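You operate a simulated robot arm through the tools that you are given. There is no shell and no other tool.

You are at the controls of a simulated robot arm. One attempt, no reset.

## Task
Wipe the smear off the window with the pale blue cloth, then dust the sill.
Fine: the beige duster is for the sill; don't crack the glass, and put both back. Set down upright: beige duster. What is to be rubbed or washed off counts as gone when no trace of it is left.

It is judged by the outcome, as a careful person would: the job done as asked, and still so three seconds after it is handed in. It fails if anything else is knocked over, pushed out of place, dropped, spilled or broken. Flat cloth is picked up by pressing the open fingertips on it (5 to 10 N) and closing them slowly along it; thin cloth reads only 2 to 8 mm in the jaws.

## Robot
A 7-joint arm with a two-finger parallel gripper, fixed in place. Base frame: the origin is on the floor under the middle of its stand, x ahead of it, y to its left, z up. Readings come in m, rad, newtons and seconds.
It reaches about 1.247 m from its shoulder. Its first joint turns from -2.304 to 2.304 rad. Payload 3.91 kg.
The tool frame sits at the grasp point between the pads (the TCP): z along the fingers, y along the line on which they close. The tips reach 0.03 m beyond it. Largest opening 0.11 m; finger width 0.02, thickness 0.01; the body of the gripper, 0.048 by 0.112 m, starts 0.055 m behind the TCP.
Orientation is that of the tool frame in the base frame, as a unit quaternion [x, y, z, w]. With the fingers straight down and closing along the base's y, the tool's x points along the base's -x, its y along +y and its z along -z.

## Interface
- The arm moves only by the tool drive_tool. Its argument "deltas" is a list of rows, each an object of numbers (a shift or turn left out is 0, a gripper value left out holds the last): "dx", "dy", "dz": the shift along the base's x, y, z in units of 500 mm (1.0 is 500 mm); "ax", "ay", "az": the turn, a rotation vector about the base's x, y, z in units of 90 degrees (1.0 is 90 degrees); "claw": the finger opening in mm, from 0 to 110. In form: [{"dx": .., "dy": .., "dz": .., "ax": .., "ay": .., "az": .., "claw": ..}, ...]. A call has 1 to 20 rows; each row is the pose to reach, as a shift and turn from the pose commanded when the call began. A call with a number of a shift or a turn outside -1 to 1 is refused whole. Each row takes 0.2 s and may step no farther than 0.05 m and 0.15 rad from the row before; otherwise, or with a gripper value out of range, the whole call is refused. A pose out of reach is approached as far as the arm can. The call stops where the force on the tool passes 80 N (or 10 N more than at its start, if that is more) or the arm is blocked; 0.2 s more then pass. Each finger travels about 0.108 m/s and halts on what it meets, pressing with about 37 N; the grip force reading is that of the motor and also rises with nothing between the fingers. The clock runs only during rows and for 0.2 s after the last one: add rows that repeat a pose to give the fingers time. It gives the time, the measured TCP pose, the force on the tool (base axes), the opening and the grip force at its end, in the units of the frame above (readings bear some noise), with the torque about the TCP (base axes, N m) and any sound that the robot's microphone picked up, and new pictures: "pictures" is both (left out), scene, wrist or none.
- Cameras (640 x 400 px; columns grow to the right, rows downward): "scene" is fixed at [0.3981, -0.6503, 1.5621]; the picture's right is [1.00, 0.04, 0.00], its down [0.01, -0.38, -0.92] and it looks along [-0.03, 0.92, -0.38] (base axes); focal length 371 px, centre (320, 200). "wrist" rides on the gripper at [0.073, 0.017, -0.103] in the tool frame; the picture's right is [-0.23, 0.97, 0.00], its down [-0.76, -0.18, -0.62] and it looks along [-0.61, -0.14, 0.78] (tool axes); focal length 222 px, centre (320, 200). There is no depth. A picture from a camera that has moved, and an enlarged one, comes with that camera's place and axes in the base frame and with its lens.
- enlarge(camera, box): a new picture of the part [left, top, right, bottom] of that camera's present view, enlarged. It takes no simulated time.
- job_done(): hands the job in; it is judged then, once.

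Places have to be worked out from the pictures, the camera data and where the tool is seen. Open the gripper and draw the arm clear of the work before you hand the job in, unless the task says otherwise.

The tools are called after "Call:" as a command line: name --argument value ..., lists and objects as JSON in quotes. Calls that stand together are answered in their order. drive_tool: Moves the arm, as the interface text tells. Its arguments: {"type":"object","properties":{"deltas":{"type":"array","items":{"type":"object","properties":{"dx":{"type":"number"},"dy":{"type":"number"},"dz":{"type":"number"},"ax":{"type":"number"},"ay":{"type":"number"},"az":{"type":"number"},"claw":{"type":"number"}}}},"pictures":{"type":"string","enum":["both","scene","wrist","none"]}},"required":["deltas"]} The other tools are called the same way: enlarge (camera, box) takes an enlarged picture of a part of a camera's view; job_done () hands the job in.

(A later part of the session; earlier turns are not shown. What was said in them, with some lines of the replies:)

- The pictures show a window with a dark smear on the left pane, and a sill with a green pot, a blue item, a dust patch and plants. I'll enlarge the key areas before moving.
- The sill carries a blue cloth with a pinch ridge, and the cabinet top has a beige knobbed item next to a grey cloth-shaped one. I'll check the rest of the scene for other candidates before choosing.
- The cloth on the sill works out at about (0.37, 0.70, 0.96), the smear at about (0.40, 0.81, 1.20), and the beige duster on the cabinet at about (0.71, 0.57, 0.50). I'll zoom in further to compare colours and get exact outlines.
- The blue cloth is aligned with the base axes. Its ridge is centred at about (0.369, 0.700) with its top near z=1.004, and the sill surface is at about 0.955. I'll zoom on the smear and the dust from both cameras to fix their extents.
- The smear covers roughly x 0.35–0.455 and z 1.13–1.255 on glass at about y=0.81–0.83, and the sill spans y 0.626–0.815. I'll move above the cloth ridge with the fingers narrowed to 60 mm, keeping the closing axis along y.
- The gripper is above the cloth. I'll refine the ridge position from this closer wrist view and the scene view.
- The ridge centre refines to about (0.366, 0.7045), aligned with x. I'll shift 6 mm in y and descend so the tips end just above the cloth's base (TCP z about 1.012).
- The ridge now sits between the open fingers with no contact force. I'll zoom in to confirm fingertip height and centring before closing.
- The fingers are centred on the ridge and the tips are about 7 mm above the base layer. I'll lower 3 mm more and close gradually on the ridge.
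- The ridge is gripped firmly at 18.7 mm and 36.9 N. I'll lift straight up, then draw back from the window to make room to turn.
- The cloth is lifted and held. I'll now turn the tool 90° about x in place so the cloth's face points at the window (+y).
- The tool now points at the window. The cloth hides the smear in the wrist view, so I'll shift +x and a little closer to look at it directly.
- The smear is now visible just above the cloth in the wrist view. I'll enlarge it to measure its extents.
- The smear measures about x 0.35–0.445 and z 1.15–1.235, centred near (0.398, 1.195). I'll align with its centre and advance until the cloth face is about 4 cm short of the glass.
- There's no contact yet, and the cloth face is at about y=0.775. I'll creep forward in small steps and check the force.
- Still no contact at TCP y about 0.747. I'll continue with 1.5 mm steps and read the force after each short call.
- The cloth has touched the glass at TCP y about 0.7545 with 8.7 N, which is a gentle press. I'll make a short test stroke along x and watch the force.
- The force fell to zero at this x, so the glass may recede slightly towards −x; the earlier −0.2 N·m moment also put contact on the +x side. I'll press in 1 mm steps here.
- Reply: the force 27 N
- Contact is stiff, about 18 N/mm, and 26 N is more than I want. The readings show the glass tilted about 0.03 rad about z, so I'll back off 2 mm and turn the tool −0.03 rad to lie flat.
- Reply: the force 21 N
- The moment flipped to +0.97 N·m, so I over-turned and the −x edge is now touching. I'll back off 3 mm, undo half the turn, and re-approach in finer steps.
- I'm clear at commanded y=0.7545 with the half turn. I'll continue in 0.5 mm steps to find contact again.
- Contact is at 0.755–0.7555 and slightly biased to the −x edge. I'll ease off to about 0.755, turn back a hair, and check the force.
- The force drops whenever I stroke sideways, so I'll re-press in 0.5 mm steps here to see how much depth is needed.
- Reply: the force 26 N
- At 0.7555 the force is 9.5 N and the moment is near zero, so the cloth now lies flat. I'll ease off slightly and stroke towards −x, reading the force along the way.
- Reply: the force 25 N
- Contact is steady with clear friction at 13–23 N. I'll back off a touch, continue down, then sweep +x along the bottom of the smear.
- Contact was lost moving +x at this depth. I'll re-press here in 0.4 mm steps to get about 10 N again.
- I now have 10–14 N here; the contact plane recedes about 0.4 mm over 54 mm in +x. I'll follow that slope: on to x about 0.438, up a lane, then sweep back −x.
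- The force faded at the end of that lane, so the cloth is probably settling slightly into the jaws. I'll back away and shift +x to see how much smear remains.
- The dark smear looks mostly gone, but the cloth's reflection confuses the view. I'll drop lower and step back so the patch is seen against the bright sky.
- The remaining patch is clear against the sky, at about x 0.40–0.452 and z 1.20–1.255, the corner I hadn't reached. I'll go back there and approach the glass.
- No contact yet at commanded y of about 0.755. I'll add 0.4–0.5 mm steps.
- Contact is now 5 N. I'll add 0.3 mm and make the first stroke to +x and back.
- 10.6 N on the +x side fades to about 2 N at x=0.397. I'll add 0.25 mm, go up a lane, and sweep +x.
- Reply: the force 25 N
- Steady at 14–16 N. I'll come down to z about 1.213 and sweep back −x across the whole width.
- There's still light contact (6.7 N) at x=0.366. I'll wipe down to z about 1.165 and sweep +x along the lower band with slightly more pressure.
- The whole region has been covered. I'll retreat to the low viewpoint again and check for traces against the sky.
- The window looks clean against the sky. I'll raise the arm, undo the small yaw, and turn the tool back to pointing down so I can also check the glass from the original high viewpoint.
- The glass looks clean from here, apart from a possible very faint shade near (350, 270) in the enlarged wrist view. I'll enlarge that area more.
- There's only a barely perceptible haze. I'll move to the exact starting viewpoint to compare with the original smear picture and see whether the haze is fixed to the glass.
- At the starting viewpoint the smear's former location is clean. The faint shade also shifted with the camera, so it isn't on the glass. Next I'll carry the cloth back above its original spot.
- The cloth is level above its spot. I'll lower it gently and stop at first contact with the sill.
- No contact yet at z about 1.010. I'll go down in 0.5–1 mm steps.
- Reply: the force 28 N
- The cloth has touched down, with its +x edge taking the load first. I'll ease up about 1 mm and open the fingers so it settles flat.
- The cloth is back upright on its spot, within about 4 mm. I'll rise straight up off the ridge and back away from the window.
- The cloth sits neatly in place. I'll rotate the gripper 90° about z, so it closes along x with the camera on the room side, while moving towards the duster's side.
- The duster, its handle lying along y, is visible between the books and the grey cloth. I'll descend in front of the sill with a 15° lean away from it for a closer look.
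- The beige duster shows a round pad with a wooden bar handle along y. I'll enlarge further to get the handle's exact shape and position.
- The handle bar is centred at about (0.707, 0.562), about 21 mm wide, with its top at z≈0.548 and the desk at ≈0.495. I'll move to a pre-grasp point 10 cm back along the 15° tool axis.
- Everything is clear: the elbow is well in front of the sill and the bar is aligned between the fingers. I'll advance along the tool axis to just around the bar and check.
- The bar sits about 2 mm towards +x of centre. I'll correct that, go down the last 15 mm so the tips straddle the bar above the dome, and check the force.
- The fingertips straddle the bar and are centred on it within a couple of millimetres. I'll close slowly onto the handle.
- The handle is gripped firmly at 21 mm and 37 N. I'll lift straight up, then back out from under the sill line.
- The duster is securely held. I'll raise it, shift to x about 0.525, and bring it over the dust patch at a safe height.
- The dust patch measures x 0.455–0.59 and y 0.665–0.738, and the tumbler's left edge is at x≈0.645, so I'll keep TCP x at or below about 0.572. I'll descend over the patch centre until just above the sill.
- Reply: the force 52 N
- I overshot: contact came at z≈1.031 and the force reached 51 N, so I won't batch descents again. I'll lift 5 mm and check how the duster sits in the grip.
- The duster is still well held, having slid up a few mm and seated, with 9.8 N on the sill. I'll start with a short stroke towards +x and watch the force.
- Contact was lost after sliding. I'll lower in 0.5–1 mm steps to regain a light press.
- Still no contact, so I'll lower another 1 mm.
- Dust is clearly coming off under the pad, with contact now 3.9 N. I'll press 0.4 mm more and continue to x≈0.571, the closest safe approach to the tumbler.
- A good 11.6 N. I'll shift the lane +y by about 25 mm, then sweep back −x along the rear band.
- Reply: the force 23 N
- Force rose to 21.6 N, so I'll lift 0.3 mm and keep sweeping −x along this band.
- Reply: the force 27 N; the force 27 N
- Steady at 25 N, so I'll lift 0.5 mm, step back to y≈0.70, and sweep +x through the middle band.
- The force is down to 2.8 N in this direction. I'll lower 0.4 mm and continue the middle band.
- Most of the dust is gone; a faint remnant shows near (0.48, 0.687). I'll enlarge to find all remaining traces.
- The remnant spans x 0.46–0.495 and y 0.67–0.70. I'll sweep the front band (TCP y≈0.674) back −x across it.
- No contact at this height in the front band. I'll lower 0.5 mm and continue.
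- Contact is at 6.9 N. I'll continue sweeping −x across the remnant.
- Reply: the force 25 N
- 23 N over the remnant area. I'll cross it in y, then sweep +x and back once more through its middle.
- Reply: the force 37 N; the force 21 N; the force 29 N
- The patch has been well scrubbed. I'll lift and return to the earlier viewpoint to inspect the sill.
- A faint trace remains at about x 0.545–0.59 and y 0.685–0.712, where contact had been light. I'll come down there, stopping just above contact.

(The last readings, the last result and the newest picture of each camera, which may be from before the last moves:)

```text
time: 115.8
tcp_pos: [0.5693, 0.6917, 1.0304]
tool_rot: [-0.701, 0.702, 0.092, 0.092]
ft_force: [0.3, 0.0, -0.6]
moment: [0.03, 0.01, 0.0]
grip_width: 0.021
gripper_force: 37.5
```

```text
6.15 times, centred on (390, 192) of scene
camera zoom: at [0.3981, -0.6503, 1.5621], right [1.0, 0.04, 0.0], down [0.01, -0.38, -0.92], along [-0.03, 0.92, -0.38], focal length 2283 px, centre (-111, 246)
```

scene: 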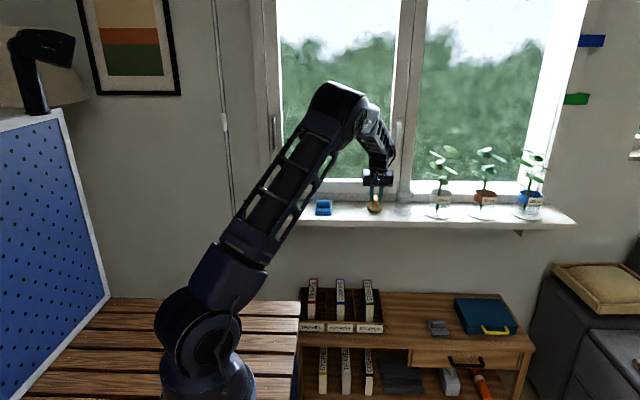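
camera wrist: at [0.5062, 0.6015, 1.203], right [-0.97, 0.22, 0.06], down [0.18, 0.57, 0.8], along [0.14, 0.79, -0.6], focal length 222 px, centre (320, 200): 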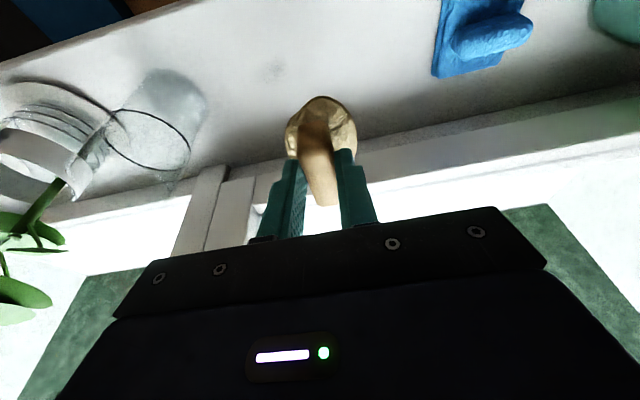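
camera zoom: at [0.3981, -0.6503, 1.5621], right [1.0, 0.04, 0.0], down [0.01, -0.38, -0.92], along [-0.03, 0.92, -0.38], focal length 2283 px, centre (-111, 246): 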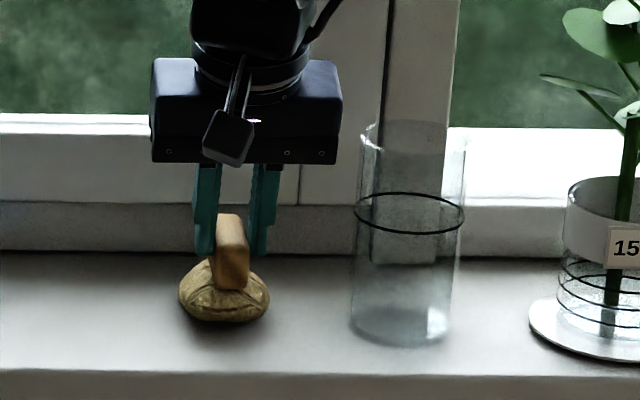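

There's about 6–9 mm between the gripper body and the tumbler, so I won't go further +x. I'll lower in small steps to touch.

Call:
drive_tool --deltas '[{"dz": -0.002}, {"dz": -0.005}, {"dz": -0.005}]' --pictures "none"

```text
time: 116.6
tcp_pos: [0.5688, 0.6932, 1.0265]
tool_rot: [-0.7, 0.702, 0.091, 0.093]
ft_force: [0.6, -0.2, -1.3]
moment: [0.0, 0.05, -0.01]
grip_width: 0.0209
gripper_force: 36.6
```

Call:
drive_tool --deltas '[{"dz": -0.001}, {"dz": -0.0015}, {"dz": -0.0015}]' --pictures "none"

```text
time: 117.4
tcp_pos: [0.5691, 0.6921, 1.0268]
tool_rot: [-0.7, 0.702, 0.093, 0.092]
ft_force: [0.5, -1.5, 5.6]
moment: [-0.1, -0.05, 0.0]
grip_width: 0.0207
gripper_force: 37.1
```

Contact is 5.6 N. I'll press 0.3 mm more and stroke −x over the trace.

Call:
drive_tool --deltas '[{"dz": -0.0006}, {"dz": -0.0006, "dx": -0.02}, {"dz": -0.0006, "dx": -0.04}, {"dz": -0.0006, "dx": -0.06}, {"dz": -0.0006, "dx": -0.08}]' --pictures "none"

Call:
drive_tool --deltas '[{"dy": -0.012}, {"dy": -0.024}, {"dy": -0.024, "dx": 0.02}, {"dy": -0.024, "dx": 0.04}, {"dy": -0.024, "dx": 0.06}, {"dy": -0.024, "dx": 0.08}]' --pictures "none"

```text
time: 118.6
tcp_pos: [0.5279, 0.6919, 1.0262]
tool_rot: [-0.7, 0.702, 0.092, 0.093]
ft_force: [4.4, -0.2, 12.6]
moment: [0.12, -0.13, 0.0]
grip_width: 0.0208
gripper_force: 37.4
```

```text
time: 120.0
tcp_pos: [0.5687, 0.6792, 1.0277]
tool_rot: [-0.7, 0.702, 0.092, 0.091]
ft_force: [-0.1, -1.0, -0.2]
moment: [-0.03, -0.04, 0.0]
grip_width: 0.0209
gripper_force: 37.1
```

Contact is lost again on the +x return. I'll lower 0.5 mm, check, then do y-strokes here.

Call:
drive_tool --deltas '[{"dz": -0.001}, {"dz": -0.001}]' --pictures "none"

Call:
drive_tool --deltas '[{"dy": 0.016}, {"dy": 0.032}, {"dy": 0.048}, {"dy": 0.06}]' --pictures "none"

```text
time: 120.6
tcp_pos: [0.5683, 0.6804, 1.0267]
tool_rot: [-0.701, 0.701, 0.092, 0.092]
ft_force: [0.1, -1.1, -0.3]
moment: [-0.07, -0.02, 0.01]
grip_width: 0.0209
gripper_force: 36.9
```

```text
time: 121.6
tcp_pos: [0.5691, 0.7102, 1.026]
tool_rot: [-0.7, 0.702, 0.093, 0.092]
ft_force: [-0.5, -1.0, 0.7]
moment: [0.0, -0.02, -0.01]
grip_width: 0.0209
gripper_force: 37.3
```

Still barely touching. I'll lower 0.5 mm more and check.

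Call:
drive_tool --deltas '[{"dz": -0.001}, {"dz": -0.001}]' --pictures "none"

```text
time: 122.2
tcp_pos: [0.5685, 0.7101, 1.0268]
tool_rot: [-0.7, 0.702, 0.092, 0.092]
ft_force: [-1.2, -1.2, 3.7]
moment: [-0.08, 0.05, 0.02]
grip_width: 0.0208
gripper_force: 36.3
```

3.7 N now. I'll press 0.4 mm more and scrub in y over the trace.

Call:
drive_tool --deltas '[{"dz": -0.0008}, {"dz": -0.0008, "dy": -0.02}, {"dz": -0.0008, "dy": -0.04}, {"dz": -0.0008, "dy": -0.06}]' --pictures "none"

Call:
drive_tool --deltas '[{"dx": -0.02}, {"dx": -0.02, "dy": 0.02}, {"dx": -0.02, "dy": 0.04}, {"dx": -0.02, "dy": 0.06}]' --pictures "none"

```text
time: 123.2
tcp_pos: [0.5675, 0.6818, 1.0271]
tool_rot: [-0.7, 0.702, 0.094, 0.094]
ft_force: [0.2, 8.9, 22.8]
moment: [0.38, 0.02, -0.02]
grip_width: 0.0208
gripper_force: 37.1
```

```text
time: 124.2
tcp_pos: [0.5589, 0.7102, 1.0263]
tool_rot: [-0.701, 0.701, 0.093, 0.093]
ft_force: [1.9, -14.9, 38.0]
moment: [-0.35, -0.07, 0.0]
grip_width: 0.0209
gripper_force: 37.2
```

38 N is more than needed. I'll lift 0.5 mm and finish with a −x stroke, then raise up to inspect.

Call:
drive_tool --deltas '[{"dz": 0.001}, {"dz": 0.001, "dy": -0.015}, {"dz": 0.001, "dy": -0.03}, {"dz": 0.001, "dy": -0.03, "dx": -0.02}, {"dz": 0.001, "dy": -0.03, "dx": -0.04}, {"dz": 0.001, "dy": -0.03, "dx": -0.06}]' --pictures "none"

Call:
drive_tool --deltas '[{"dz": 0.02}, {"dz": 0.07}, {"dz": 0.13}, {"dz": 0.19, "dx": -0.01}, {"dz": 0.19, "dx": -0.01, "dy": 0.008}, {"dz": 0.19, "dx": -0.01, "dy": 0.008}]' --pictures "both"

Call:
enlarge --camera "wrist" --box '[160, 0, 480, 210]'

Call:
enlarge --camera "wrist" --box '[220, 0, 420, 110]'

Call:
enlarge --camera "scene" --box '[330, 190, 410, 230]'

```text
time: 125.6
tcp_pos: [0.5286, 0.6945, 1.0262]
tool_rot: [-0.7, 0.702, 0.091, 0.093]
ft_force: [9.3, -1.8, 26.2]
moment: [0.15, -0.28, -0.08]
grip_width: 0.021
gripper_force: 36.7
```

```text
time: 127.0
tcp_pos: [0.5245, 0.7, 1.1224]
tool_rot: [0.701, -0.701, -0.092, -0.092]
ft_force: [0.3, 0.4, -1.2]
moment: [-0.04, 0.0, -0.02]
grip_width: 0.0211
gripper_force: 36.7
camera wrist: at [0.5072, 0.6033, 1.2026], right [-0.97, 0.22, 0.06], down [0.18, 0.57, 0.8], along [0.14, 0.79, -0.6], focal length 222 px, centre (320, 200)
```

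scene: 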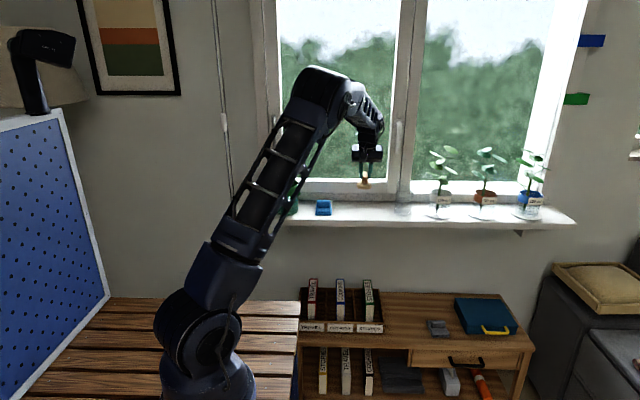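
wrist: 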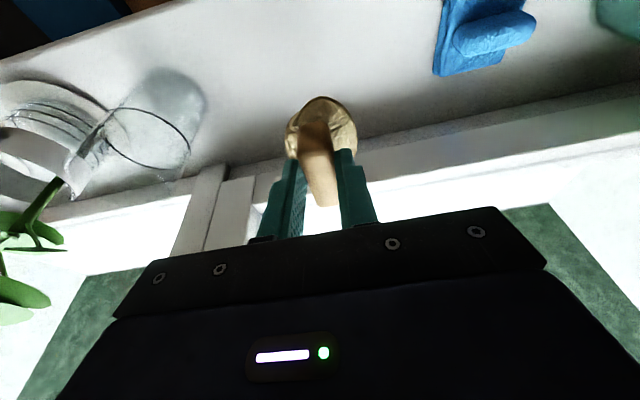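

```text
1.90 times, centred on (320, 105) of wrist
camera zoom: at [0.5072, 0.6033, 1.2026], right [-0.97, 0.22, 0.06], down [0.18, 0.57, 0.8], along [0.14, 0.79, -0.6], focal length 423 px, centre (320, 381)
```

zoom: 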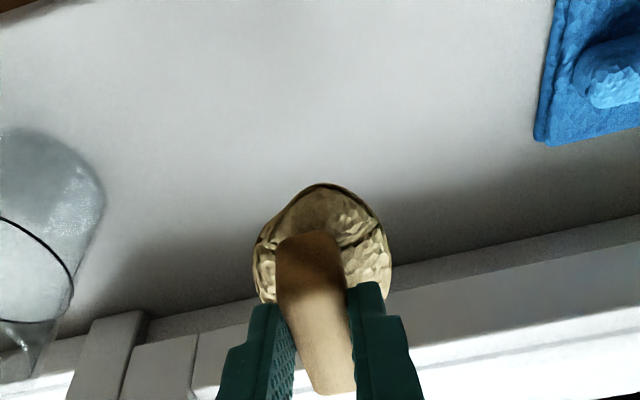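

```text
3.20 times, centred on (320, 55) of wrist
camera zoom: at [0.5072, 0.6033, 1.2026], right [-0.97, 0.22, 0.06], down [0.18, 0.57, 0.8], along [0.14, 0.79, -0.6], focal length 711 px, centre (320, 664)
```

zoom: 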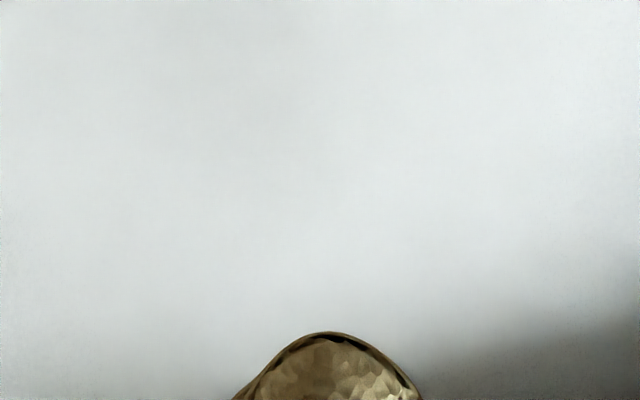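

```text
8.00 times, centred on (370, 210) of scene
camera zoom: at [0.3981, -0.6503, 1.5621], right [1.0, 0.04, 0.0], down [0.01, -0.38, -0.92], along [-0.03, 0.92, -0.38], focal length 2968 px, centre (-80, 120)
```

zoom: 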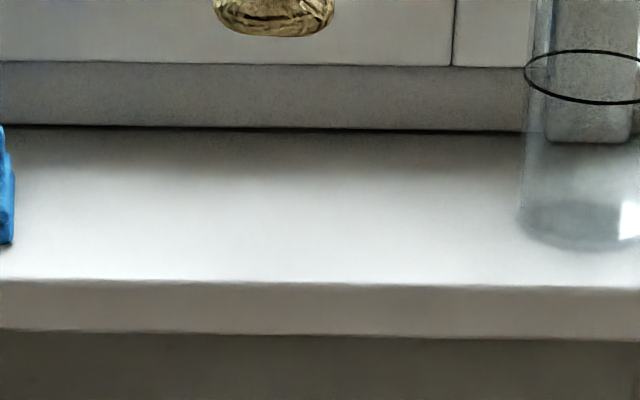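

The sill is now clean from both views. I'll bring the duster back: out away from the window first, then across to x=0.71.

Call:
drive_tool --deltas '[{"dy": -0.05}, {"dy": -0.12}, {"dy": -0.2}, {"dy": -0.28}, {"dy": -0.36, "dx": 0.02}, {"dy": -0.43, "dx": 0.06}, {"dy": -0.48, "dx": 0.12}, {"dy": -0.5, "dx": 0.19}, {"dy": -0.5, "dx": 0.26}, {"dy": -0.5, "dx": 0.32}, {"dy": -0.5, "dx": 0.37}, {"dy": -0.5, "dx": 0.37, "dz": -0.06}, {"dy": -0.5, "dx": 0.37, "dz": -0.12}, {"dy": -0.5, "dx": 0.37, "dz": -0.12}]' --pictures "both"

```text
time: 130.0
tcp_pos: [0.7097, 0.4499, 1.0617]
tool_rot: [-0.701, 0.701, 0.092, 0.093]
ft_force: [-0.4, 0.6, -1.6]
moment: [-0.01, -0.04, -0.01]
grip_width: 0.021
gripper_force: 36.8
camera wrist: at [0.6928, 0.3525, 1.1432], right [-0.97, 0.22, 0.06], down [0.18, 0.57, 0.8], along [0.14, 0.79, -0.6], focal length 222 px, centre (320, 200)
```

scene: 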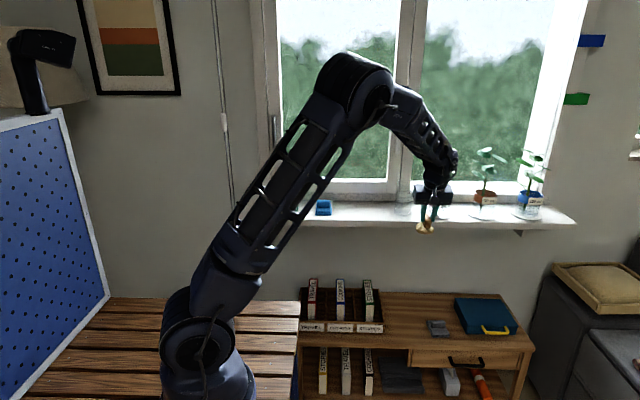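
wrist: 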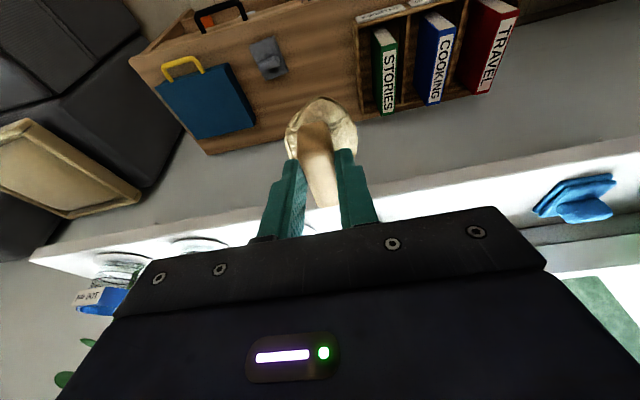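

The duster hangs level and the path down is clear. I'll descend in front of the sill, then along the same approach path towards its original spot, stopping above the desk.

Call:
drive_tool --deltas '[{"dz": -0.08}, {"dz": -0.16}, {"dz": -0.24}, {"dz": -0.32}, {"dz": -0.4}, {"dz": -0.47}, {"dz": -0.53, "dy": 0.02}, {"dz": -0.59, "dy": 0.05}, {"dz": -0.65, "dy": 0.08}, {"dz": -0.71, "dy": 0.11}, {"dz": -0.76, "dy": 0.14}, {"dz": -0.8, "dy": 0.16}, {"dz": -0.8, "dy": 0.16}]' --pictures "both"

Call:
enlarge --camera "scene" --box '[370, 265, 450, 345]'

Call:
enlarge --camera "wrist" --box '[200, 20, 440, 230]'

```text
time: 132.8
tcp_pos: [0.7084, 0.5282, 0.6595]
tool_rot: [-0.7, 0.702, 0.092, 0.093]
ft_force: [-1.0, -0.5, 0.4]
moment: [-0.01, -0.02, -0.02]
grip_width: 0.0207
gripper_force: 36.9
camera wrist: at [0.6915, 0.4314, 0.7415], right [-0.97, 0.22, 0.06], down [0.18, 0.57, 0.8], along [0.14, 0.79, -0.6], focal length 222 px, centre (320, 200)
```

scene: 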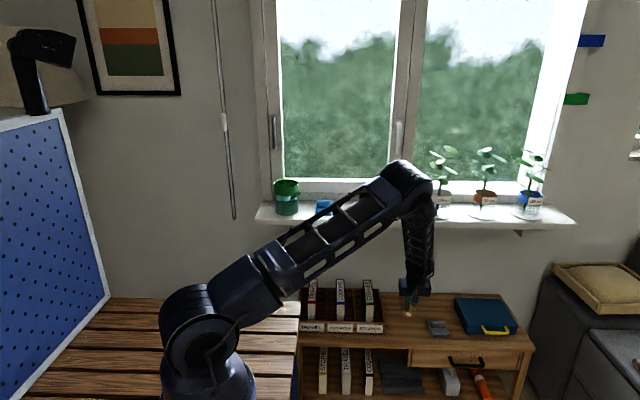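
wrist: 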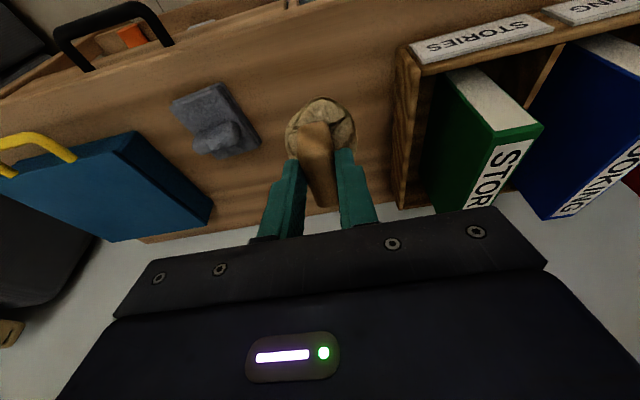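

```text
5.00 times, centred on (410, 305) of scene
camera zoom: at [0.3981, -0.6503, 1.5621], right [1.0, 0.04, 0.0], down [0.01, -0.38, -0.92], along [-0.03, 0.92, -0.38], focal length 1855 px, centre (-130, -325)
```

zoom: 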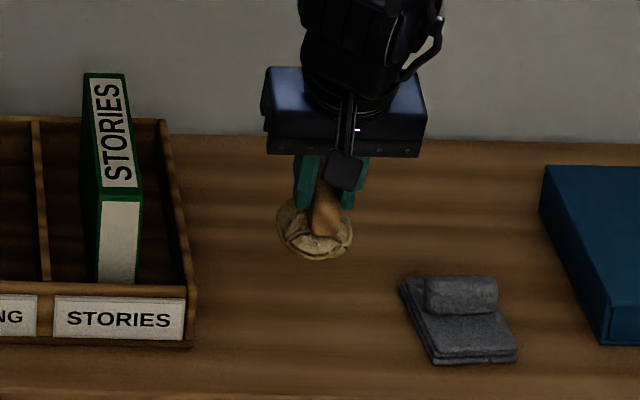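

```text
1.90 times, centred on (320, 125) of wrist
camera zoom: at [0.6915, 0.4314, 0.7415], right [-0.97, 0.22, 0.06], down [0.18, 0.57, 0.8], along [0.14, 0.79, -0.6], focal length 423 px, centre (320, 343)
```

zoom: 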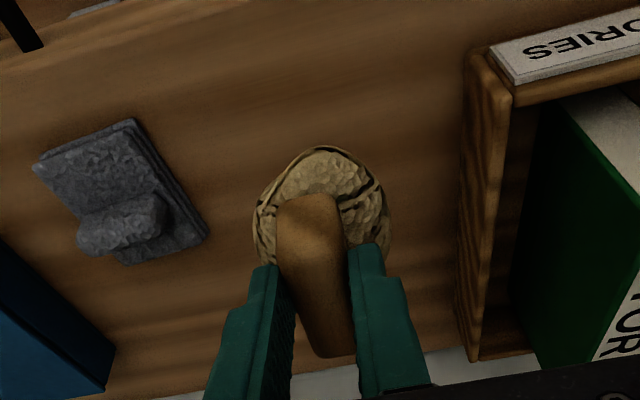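

The gripper is above the original spot. I'll descend to about 1.5 cm above the expected contact.

Call:
drive_tool --deltas '[{"dy": 0.012, "dz": -0.04}, {"dy": 0.024, "dz": -0.08}, {"dy": 0.034, "dz": -0.115}, {"dy": 0.042, "dz": -0.145}, {"dy": 0.048, "dz": -0.165}, {"dy": 0.05, "dz": -0.172}, {"dy": 0.05, "dz": -0.172}]' --pictures "scene"

Call:
enlarge --camera "scene" --box '[380, 285, 430, 340]'

```text
time: 134.4
tcp_pos: [0.7074, 0.5547, 0.5753]
tool_rot: [-0.701, 0.702, 0.092, 0.092]
ft_force: [-0.3, 0.4, 0.0]
moment: [0.0, 0.01, -0.01]
grip_width: 0.0213
gripper_force: 36.7
```

scene: 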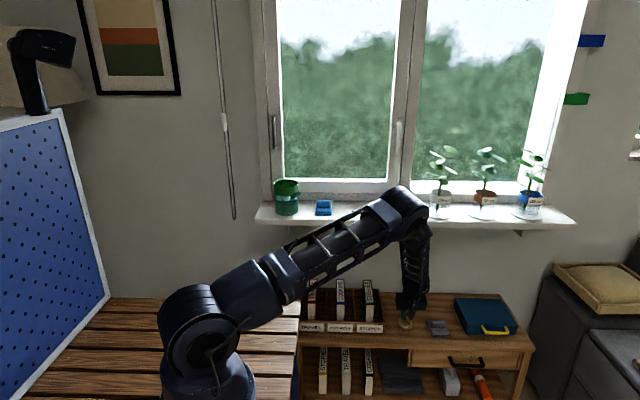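

```text
7.27 times, centred on (405, 312) of scene
camera zoom: at [0.3981, -0.6503, 1.5621], right [1.0, 0.04, 0.0], down [0.01, -0.38, -0.92], along [-0.03, 0.92, -0.38], focal length 2698 px, centre (-298, -618)
```

zoom: 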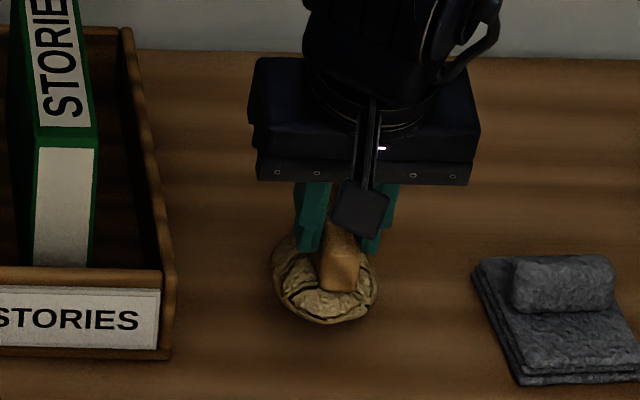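

The duster hangs just above its original spot, with no contact. I'll lower 8 mm, then go in 1 mm steps.

Call:
drive_tool --deltas '[{"dz": -0.006}, {"dz": -0.012}, {"dz": -0.017}, {"dz": -0.017}]' --pictures "none"

```text
time: 135.4
tcp_pos: [0.7081, 0.5563, 0.567]
tool_rot: [-0.701, 0.701, 0.093, 0.092]
ft_force: [0.0, 0.1, -1.7]
moment: [-0.01, -0.01, -0.02]
grip_width: 0.0208
gripper_force: 37.4
```

Call:
drive_tool --deltas '[{"dz": -0.003}, {"dz": -0.006}, {"dz": -0.006}]' --pictures "none"

```text
time: 136.2
tcp_pos: [0.7091, 0.555, 0.5638]
tool_rot: [-0.701, 0.701, 0.092, 0.093]
ft_force: [0.1, 0.2, -0.5]
moment: [-0.04, 0.01, -0.02]
grip_width: 0.0209
gripper_force: 36.3
```

No contact yet at 0.563. I'll continue down in 1 mm steps.

Call:
drive_tool --deltas '[{"dz": -0.002}, {"dz": -0.004}, {"dz": -0.004}]' --pictures "none"

```text
time: 137.0
tcp_pos: [0.7075, 0.5558, 0.562]
tool_rot: [-0.701, 0.701, 0.092, 0.092]
ft_force: [0.2, 0.5, -0.3]
moment: [0.0, 0.03, 0.0]
grip_width: 0.0209
gripper_force: 37.4
```

Call:
drive_tool --deltas '[{"dz": -0.002}, {"dz": -0.003}, {"dz": -0.003}]' --pictures "none"

```text
time: 137.8
tcp_pos: [0.7097, 0.5554, 0.5599]
tool_rot: [-0.701, 0.702, 0.092, 0.092]
ft_force: [-0.1, 0.1, -0.5]
moment: [-0.02, 0.0, -0.03]
grip_width: 0.0209
gripper_force: 37.4
```

Call:
drive_tool --deltas '[{"dz": -0.001}, {"dz": -0.002}, {"dz": -0.002}]' --pictures "none"

```text
time: 138.6
tcp_pos: [0.7077, 0.5537, 0.5575]
tool_rot: [-0.7, 0.702, 0.092, 0.092]
ft_force: [0.0, 0.6, -0.4]
moment: [-0.06, -0.04, -0.01]
grip_width: 0.021
gripper_force: 37.5
```

Still nothing at 0.5585; one more millimetre should bring it close to the desk.

Call:
drive_tool --deltas '[{"dz": -0.001}, {"dz": -0.002}, {"dz": -0.002}]' --pictures "none"

```text
time: 139.4
tcp_pos: [0.7095, 0.5553, 0.5575]
tool_rot: [-0.701, 0.701, 0.092, 0.093]
ft_force: [-0.1, 0.5, -0.9]
moment: [-0.01, -0.01, 0.01]
grip_width: 0.0211
gripper_force: 37.2
```

Call:
drive_tool --deltas '[{"dz": -0.001}, {"dz": -0.002}, {"dz": -0.002}]' --pictures "scene"

Call:
enlarge --camera "scene" --box '[385, 300, 425, 340]'

```text
time: 140.2
tcp_pos: [0.7084, 0.5557, 0.5571]
tool_rot: [-0.7, 0.702, 0.092, 0.092]
ft_force: [-0.4, -0.6, -0.2]
moment: [-0.05, -0.01, -0.01]
grip_width: 0.0209
gripper_force: 37.3
```

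scene: 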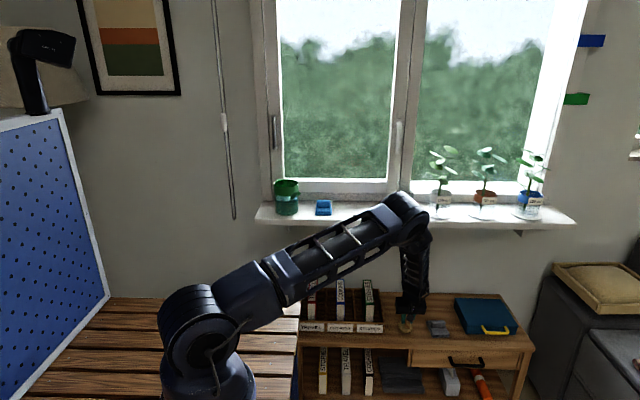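

```text
10.00 times, centred on (405, 320) of scene
camera zoom: at [0.3981, -0.6503, 1.5621], right [1.0, 0.04, 0.0], down [0.01, -0.38, -0.92], along [-0.03, 0.92, -0.38], focal length 3710 px, centre (-530, -1000)
```

zoom: 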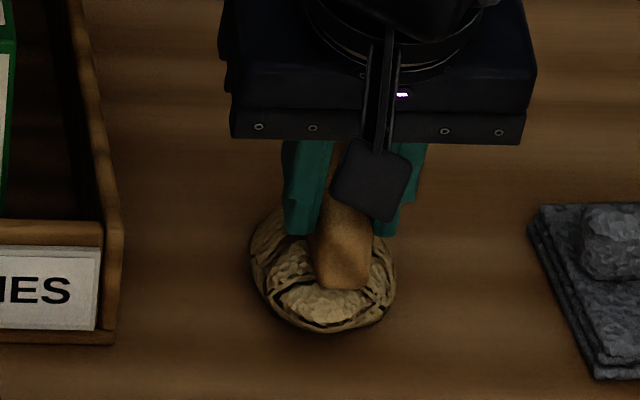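

The pad's lower edge is within a pixel of its original position, so contact is imminent. I'll keep stepping 1 mm at a time.

Call:
drive_tool --deltas '[{"dz": -0.001}, {"dz": -0.002}, {"dz": -0.002}]' --pictures "none"

```text
time: 141.0
tcp_pos: [0.7093, 0.5545, 0.5569]
tool_rot: [-0.701, 0.701, 0.093, 0.093]
ft_force: [-0.9, -2.3, 9.8]
moment: [-0.09, 0.01, -0.02]
grip_width: 0.0209
gripper_force: 37.0
```

Touchdown at 9.8 N, centred under the pad and flat. I'll release by opening the fingers gradually.

Call:
drive_tool --deltas '[{"dz": 0.0004}, {"dz": 0.0004, "claw": 24}, {"dz": 0.0004, "claw": 28}, {"dz": 0.0004, "claw": 34}, {"dz": 0.0004, "claw": 42}, {"dz": 0.0004, "claw": 52}, {"dz": 0.0004, "claw": 60}, {"dz": 0.0004, "claw": 60}]' --pictures "both"

Call:
enlarge --camera "scene" --box '[385, 300, 425, 340]'

Call:
enlarge --camera "wrist" --box '[200, 40, 440, 230]'

```text
time: 142.8
tcp_pos: [0.7083, 0.5554, 0.5552]
tool_rot: [0.701, -0.701, -0.093, -0.092]
ft_force: [0.3, -0.3, -0.5]
moment: [-0.03, 0.05, 0.01]
grip_width: 0.06
gripper_force: 0.1
camera wrist: at [0.691, 0.4578, 0.6366], right [-0.97, 0.22, 0.06], down [0.18, 0.57, 0.8], along [0.14, 0.79, -0.6], focal length 222 px, centre (320, 200)
```

scene: 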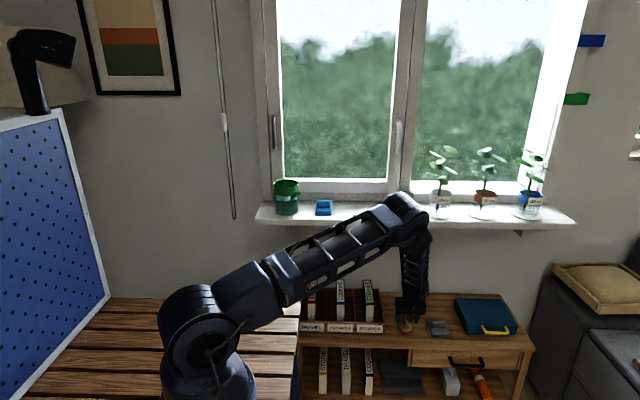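
wrist: 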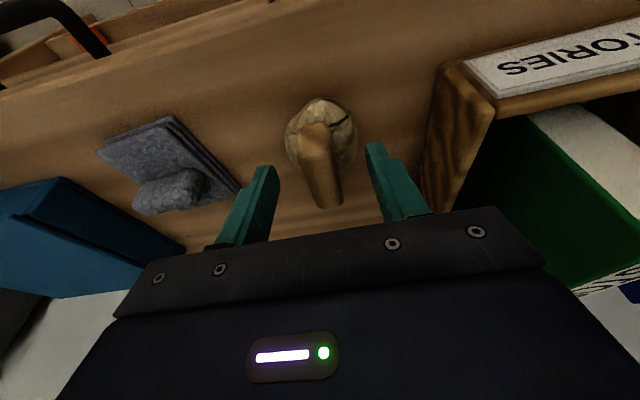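

```text
10.00 times, centred on (405, 320) of scene
camera zoom: at [0.3981, -0.6503, 1.5621], right [1.0, 0.04, 0.0], down [0.01, -0.38, -0.92], along [-0.03, 0.92, -0.38], focal length 3710 px, centre (-530, -1000)
```

zoom: 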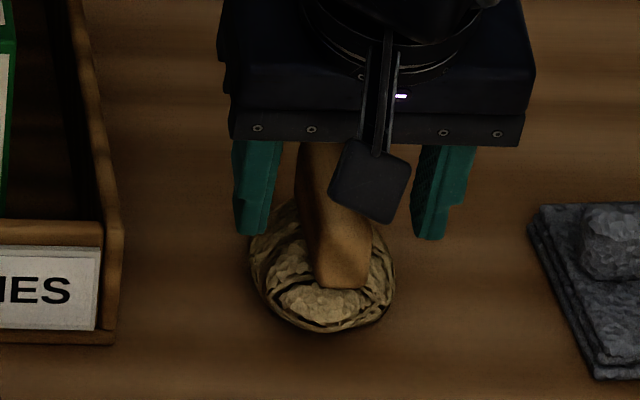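

```text
2.11 times, centred on (320, 135) of wrist
camera zoom: at [0.691, 0.4578, 0.6366], right [-0.97, 0.22, 0.06], down [0.18, 0.57, 0.8], along [0.14, 0.79, -0.6], focal length 468 px, centre (320, 337)
```

zoom: 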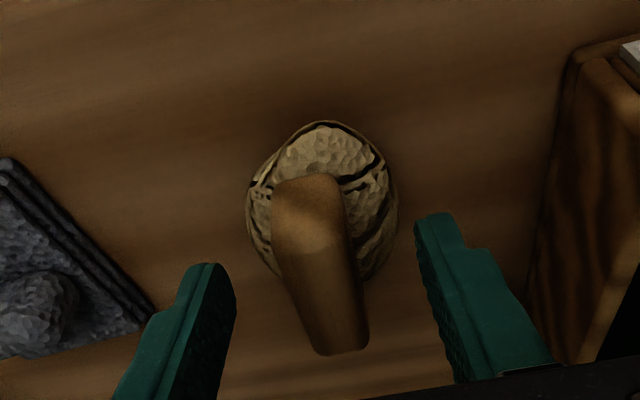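

The duster stands upright at its original spot and is free of the fingers. I'll retract along the tool axis, then back and up away from the work.

Call:
drive_tool --deltas '[{"dy": -0.006, "dz": 0.022}, {"dy": -0.016, "dz": 0.06}, {"dy": -0.03, "dz": 0.11}, {"dy": -0.045, "dz": 0.165}, {"dy": -0.06, "dz": 0.22}, {"dy": -0.09, "dz": 0.29}, {"dy": -0.13, "dz": 0.36}, {"dy": -0.17, "dz": 0.43}, {"dy": -0.2, "dz": 0.5}, {"dy": -0.22, "dz": 0.58}, {"dy": -0.24, "dz": 0.66}, {"dy": -0.26, "dz": 0.74}, {"dy": -0.28, "dz": 0.82}, {"dy": -0.3, "dz": 0.9}, {"dy": -0.32, "dz": 0.98}, {"dy": -0.32, "dz": 0.98}]' --pictures "both"

Call:
enlarge --camera "scene" --box '[385, 295, 435, 345]'

Call:
enlarge --camera "wrist" --box '[220, 40, 420, 160]'

```text
time: 146.2
tcp_pos: [0.7098, 0.3954, 1.0486]
tool_rot: [-0.701, 0.702, 0.092, 0.091]
ft_force: [-0.4, 0.2, -0.3]
moment: [-0.05, 0.0, -0.02]
grip_width: 0.06
gripper_force: 0.1
camera wrist: at [0.6923, 0.2982, 1.1295], right [-0.97, 0.22, 0.06], down [0.18, 0.57, 0.8], along [0.14, 0.79, -0.6], focal length 222 px, centre (320, 200)
```

scene: 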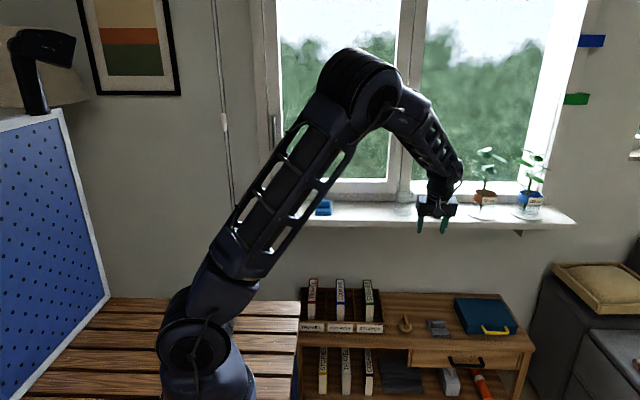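
wrist: 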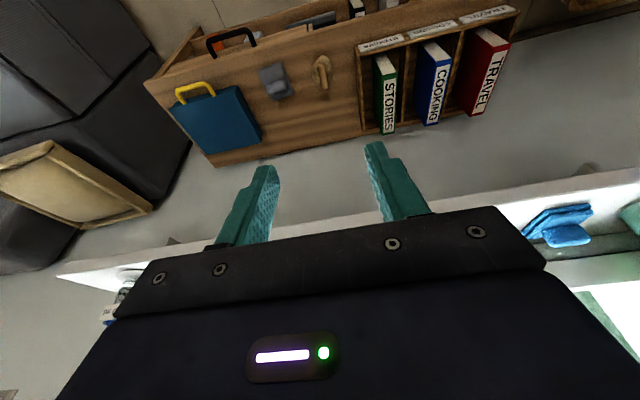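

```text
8.00 times, centred on (410, 320) of scene
camera zoom: at [0.3981, -0.6503, 1.5621], right [1.0, 0.04, 0.0], down [0.01, -0.38, -0.92], along [-0.03, 0.92, -0.38], focal length 2968 px, centre (-400, -760)
```

zoom: 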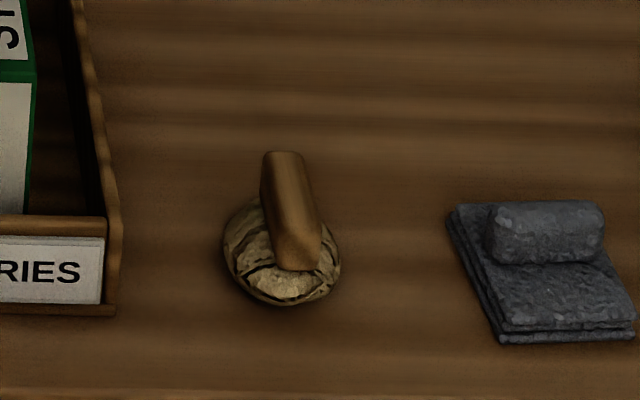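

```text
3.20 times, centred on (320, 100) of wrist
camera zoom: at [0.6923, 0.2982, 1.1295], right [-0.97, 0.22, 0.06], down [0.18, 0.57, 0.8], along [0.14, 0.79, -0.6], focal length 711 px, centre (320, 520)
```

zoom: 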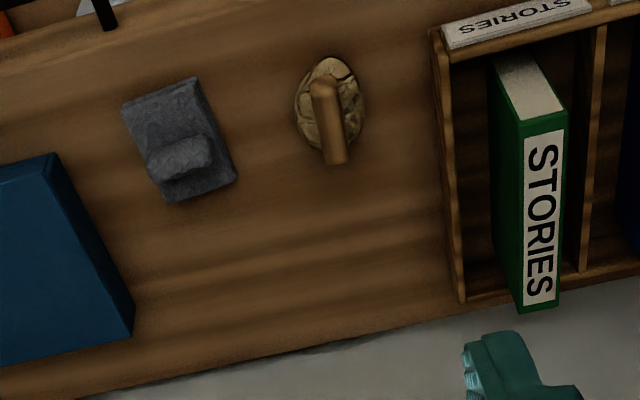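

The duster is upright at its original place and nothing else has moved. I'll raise the arm and straighten the tilt, then return to the starting pose for a last look at the window and sill.

Call:
drive_tool --deltas '[{"dz": 0.08, "ax": -0.03}, {"dz": 0.16, "ax": -0.06}, {"dz": 0.24, "ax": -0.09}, {"dz": 0.32, "ax": -0.12}, {"dz": 0.4, "ax": -0.15}, {"dz": 0.48, "ax": -0.1667}, {"dz": 0.56, "ax": -0.1667}, {"dz": 0.64, "ax": -0.1667}, {"dz": 0.72, "ax": -0.1667}, {"dz": 0.8, "ax": -0.1667}, {"dz": 0.8, "ax": -0.1667}]' --pictures "none"

Call:
drive_tool --deltas '[{"az": -0.0833, "dx": -0.06}, {"az": -0.1667, "dx": -0.12}, {"az": -0.25, "dx": -0.18}, {"az": -0.3333, "dx": -0.24}, {"az": -0.4167, "dx": -0.3}, {"az": -0.5, "dx": -0.36}, {"az": -0.5833, "dx": -0.42}, {"az": -0.6667, "dx": -0.48}, {"az": -0.75, "dx": -0.54}, {"az": -0.8333, "dx": -0.6}, {"az": -0.9167, "dx": -0.66}, {"az": -1.0, "dx": -0.72}, {"az": -1.0, "dx": -0.72, "dy": 0.08}, {"az": -1.0, "dx": -0.72, "dy": 0.16}, {"az": -1.0, "dx": -0.72, "dy": 0.24}, {"az": -1.0, "dx": -0.72, "dy": 0.3}, {"az": -1.0, "dx": -0.72, "dy": 0.3}]' --pictures "both"

Call:
enlarge --camera "wrist" --box '[320, 0, 560, 230]'

Call:
enlarge --camera "scene" --box '[250, 110, 410, 230]'

Call:
enlarge --camera "wrist" --box '[440, 20, 560, 120]'

```text
time: 148.6
tcp_pos: [0.7128, 0.3945, 1.4481]
tool_rot: [-0.707, 0.708, -0.001, 0.0]
ft_force: [-0.2, 0.2, -1.1]
moment: [0.02, 0.0, 0.01]
grip_width: 0.0597
gripper_force: 0.0
```

```text
time: 152.2
tcp_pos: [0.349, 0.5439, 1.4462]
tool_rot: [0.002, 1.0, -0.001, -0.001]
ft_force: [0.1, 0.2, 0.4]
moment: [0.0, 0.01, -0.03]
grip_width: 0.0601
gripper_force: 0.1
camera wrist: at [0.2757, 0.5611, 1.5493], right [0.23, 0.97, 0.0], down [0.76, -0.18, 0.62], along [0.61, -0.14, -0.78], focal length 222 px, centre (320, 200)
```

scene: 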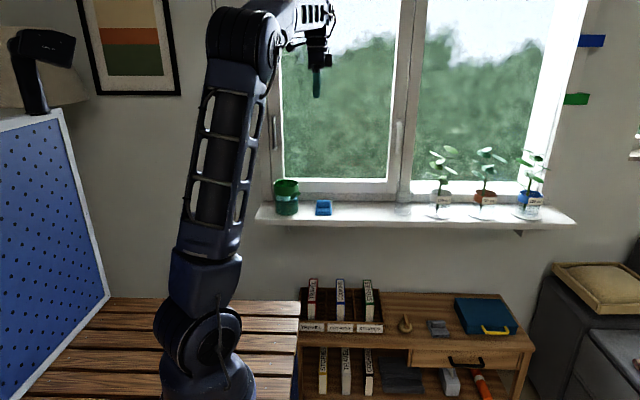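
wrist: 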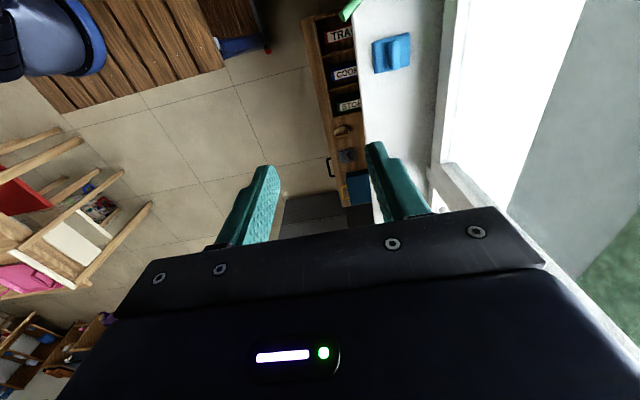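

```text
1.74 times, centred on (440, 115) of wrist
camera zoom: at [0.2757, 0.5611, 1.5493], right [0.23, 0.97, 0.0], down [0.76, -0.18, 0.62], along [0.61, -0.14, -0.78], focal length 386 px, centre (111, 348)
```

zoom: 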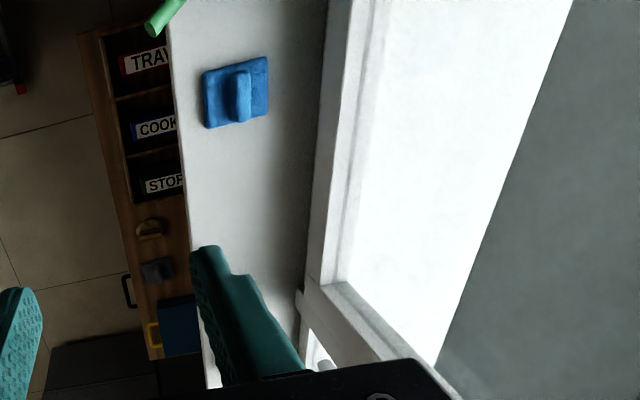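

```text
3.33 times, centred on (330, 170) of scene
camera zoom: at [0.3981, -0.6503, 1.5621], right [1.0, 0.04, 0.0], down [0.01, -0.38, -0.92], along [-0.03, 0.92, -0.38], focal length 1237 px, centre (287, 300)
```

zoom: 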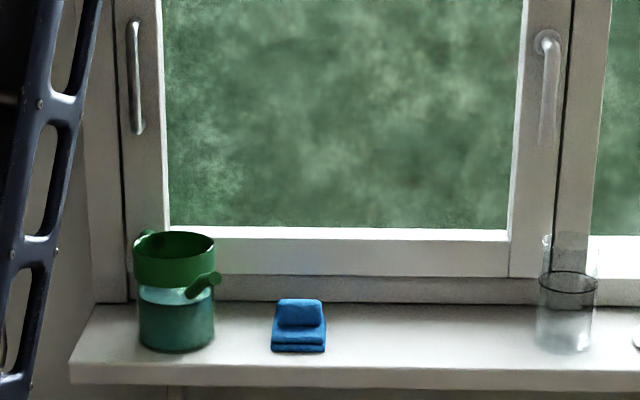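

```text
4.00 times, centred on (500, 70) of wrist
camera zoom: at [0.2757, 0.5611, 1.5493], right [0.23, 0.97, 0.0], down [0.76, -0.18, 0.62], along [0.61, -0.14, -0.78], focal length 888 px, centre (-400, 720)
```

zoom: 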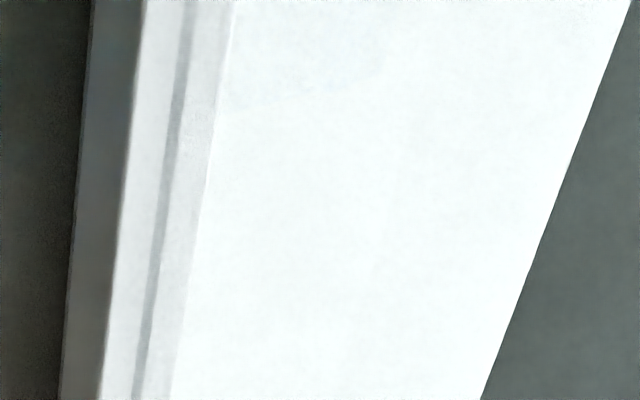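

The window and sill look clean in both views, with the cloth, duster and everything else in place. I'll do one last close-up of the sill while opening the gripper fully.

Call:
drive_tool --deltas '[{"dy": -0.05, "claw": 110}, {"dy": -0.12, "claw": 110}, {"dy": -0.2, "claw": 110}, {"dy": -0.2, "claw": 110}]' --pictures "both"

Call:
enlarge --camera "scene" --box '[320, 185, 420, 235]'

Call:
enlarge --camera "wrist" --box '[380, 40, 500, 180]'

Call:
enlarge --camera "scene" --box '[305, 120, 365, 165]'

```text
time: 153.2
tcp_pos: [0.3456, 0.4423, 1.448]
tool_rot: [0.001, 1.0, 0.0, 0.0]
ft_force: [-0.2, -0.2, -0.5]
moment: [-0.01, 0.01, 0.0]
grip_width: 0.1103
gripper_force: 0.2
camera wrist: at [0.2732, 0.4585, 1.5506], right [0.23, 0.97, 0.0], down [0.76, -0.18, 0.62], along [0.61, -0.14, -0.78], focal length 222 px, centre (320, 200)
```

scene: 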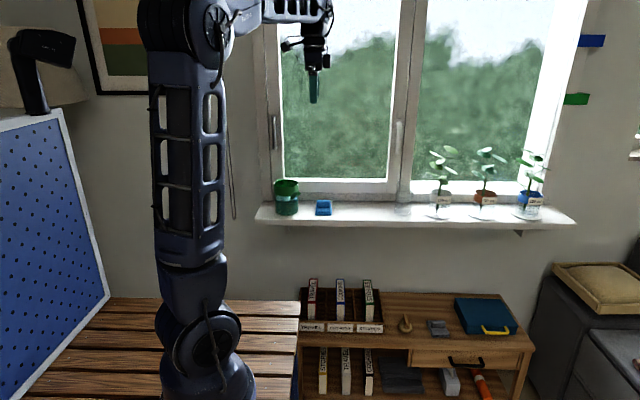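
wrist: 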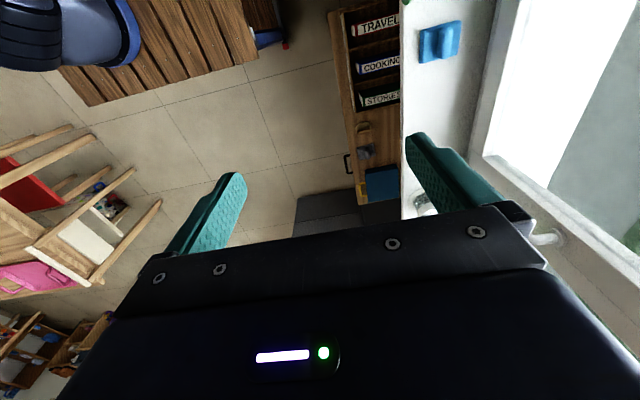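

```text
6.40 times, centred on (370, 210) of scene
camera zoom: at [0.3981, -0.6503, 1.5621], right [1.0, 0.04, 0.0], down [0.01, -0.38, -0.92], along [-0.03, 0.92, -0.38], focal length 2374 px, centre (0, 136)
```

zoom: 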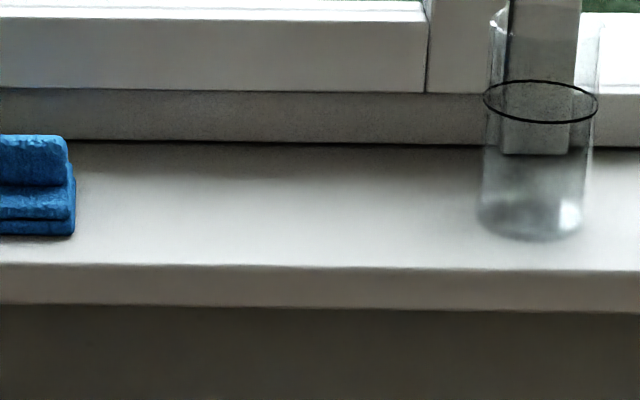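

```text
2.86 times, centred on (440, 110) of wrist
camera zoom: at [0.2732, 0.4585, 1.5506], right [0.23, 0.97, 0.0], down [0.76, -0.18, 0.62], along [0.61, -0.14, -0.78], focal length 635 px, centre (-23, 457)
```

zoom: 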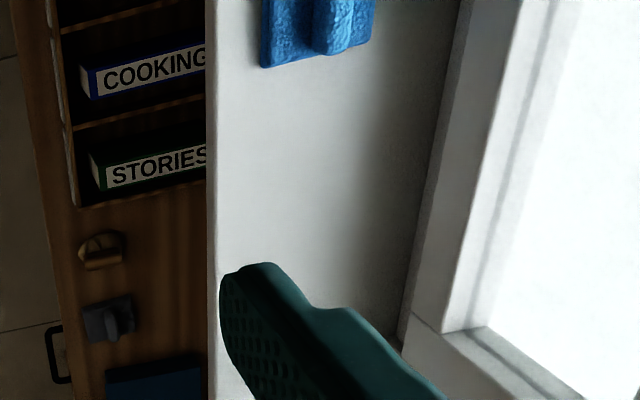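

```text
8.89 times, centred on (335, 142) of scene
camera zoom: at [0.3981, -0.6503, 1.5621], right [1.0, 0.04, 0.0], down [0.01, -0.38, -0.92], along [-0.03, 0.92, -0.38], focal length 3298 px, centre (187, 711)
```

zoom: 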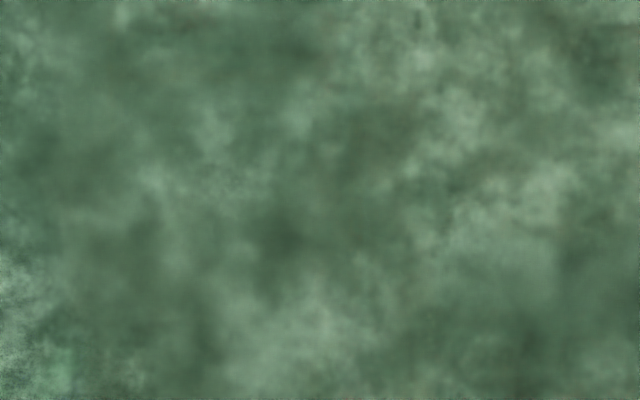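

Every view shows clean glass and a clean sill. The cloth is back on the sill within about 4 mm of where it was, the duster is upright at its original spot, and the arm is clear with the gripper open. I'm handing in the job.

Call:
job_done

```text
The job is handed in.
```

I wiped the smear off the window with the pale blue cloth and dusted the sill with the beige duster. In the final pictures I could find no trace of smear or dust.

- **Cloth:** it is back on the sill, about 4 mm from where it started.
- **Duster:** it is standing upright at its original spot on the desk.
- **Glass:** it shows no cracks in the pictures. I mostly pressed it with under 20 N, with a few readings up to about 27 N.
- **Sill:** on the first touchdown I lowered the duster too far and pressed the sill with about 51 N. That slid the duster a few millimetres in the grip. I saw no damage to the sill or the duster.

Nothing else was knocked over or moved that I could see. The gripper is open and the arm is drawn back from the window.
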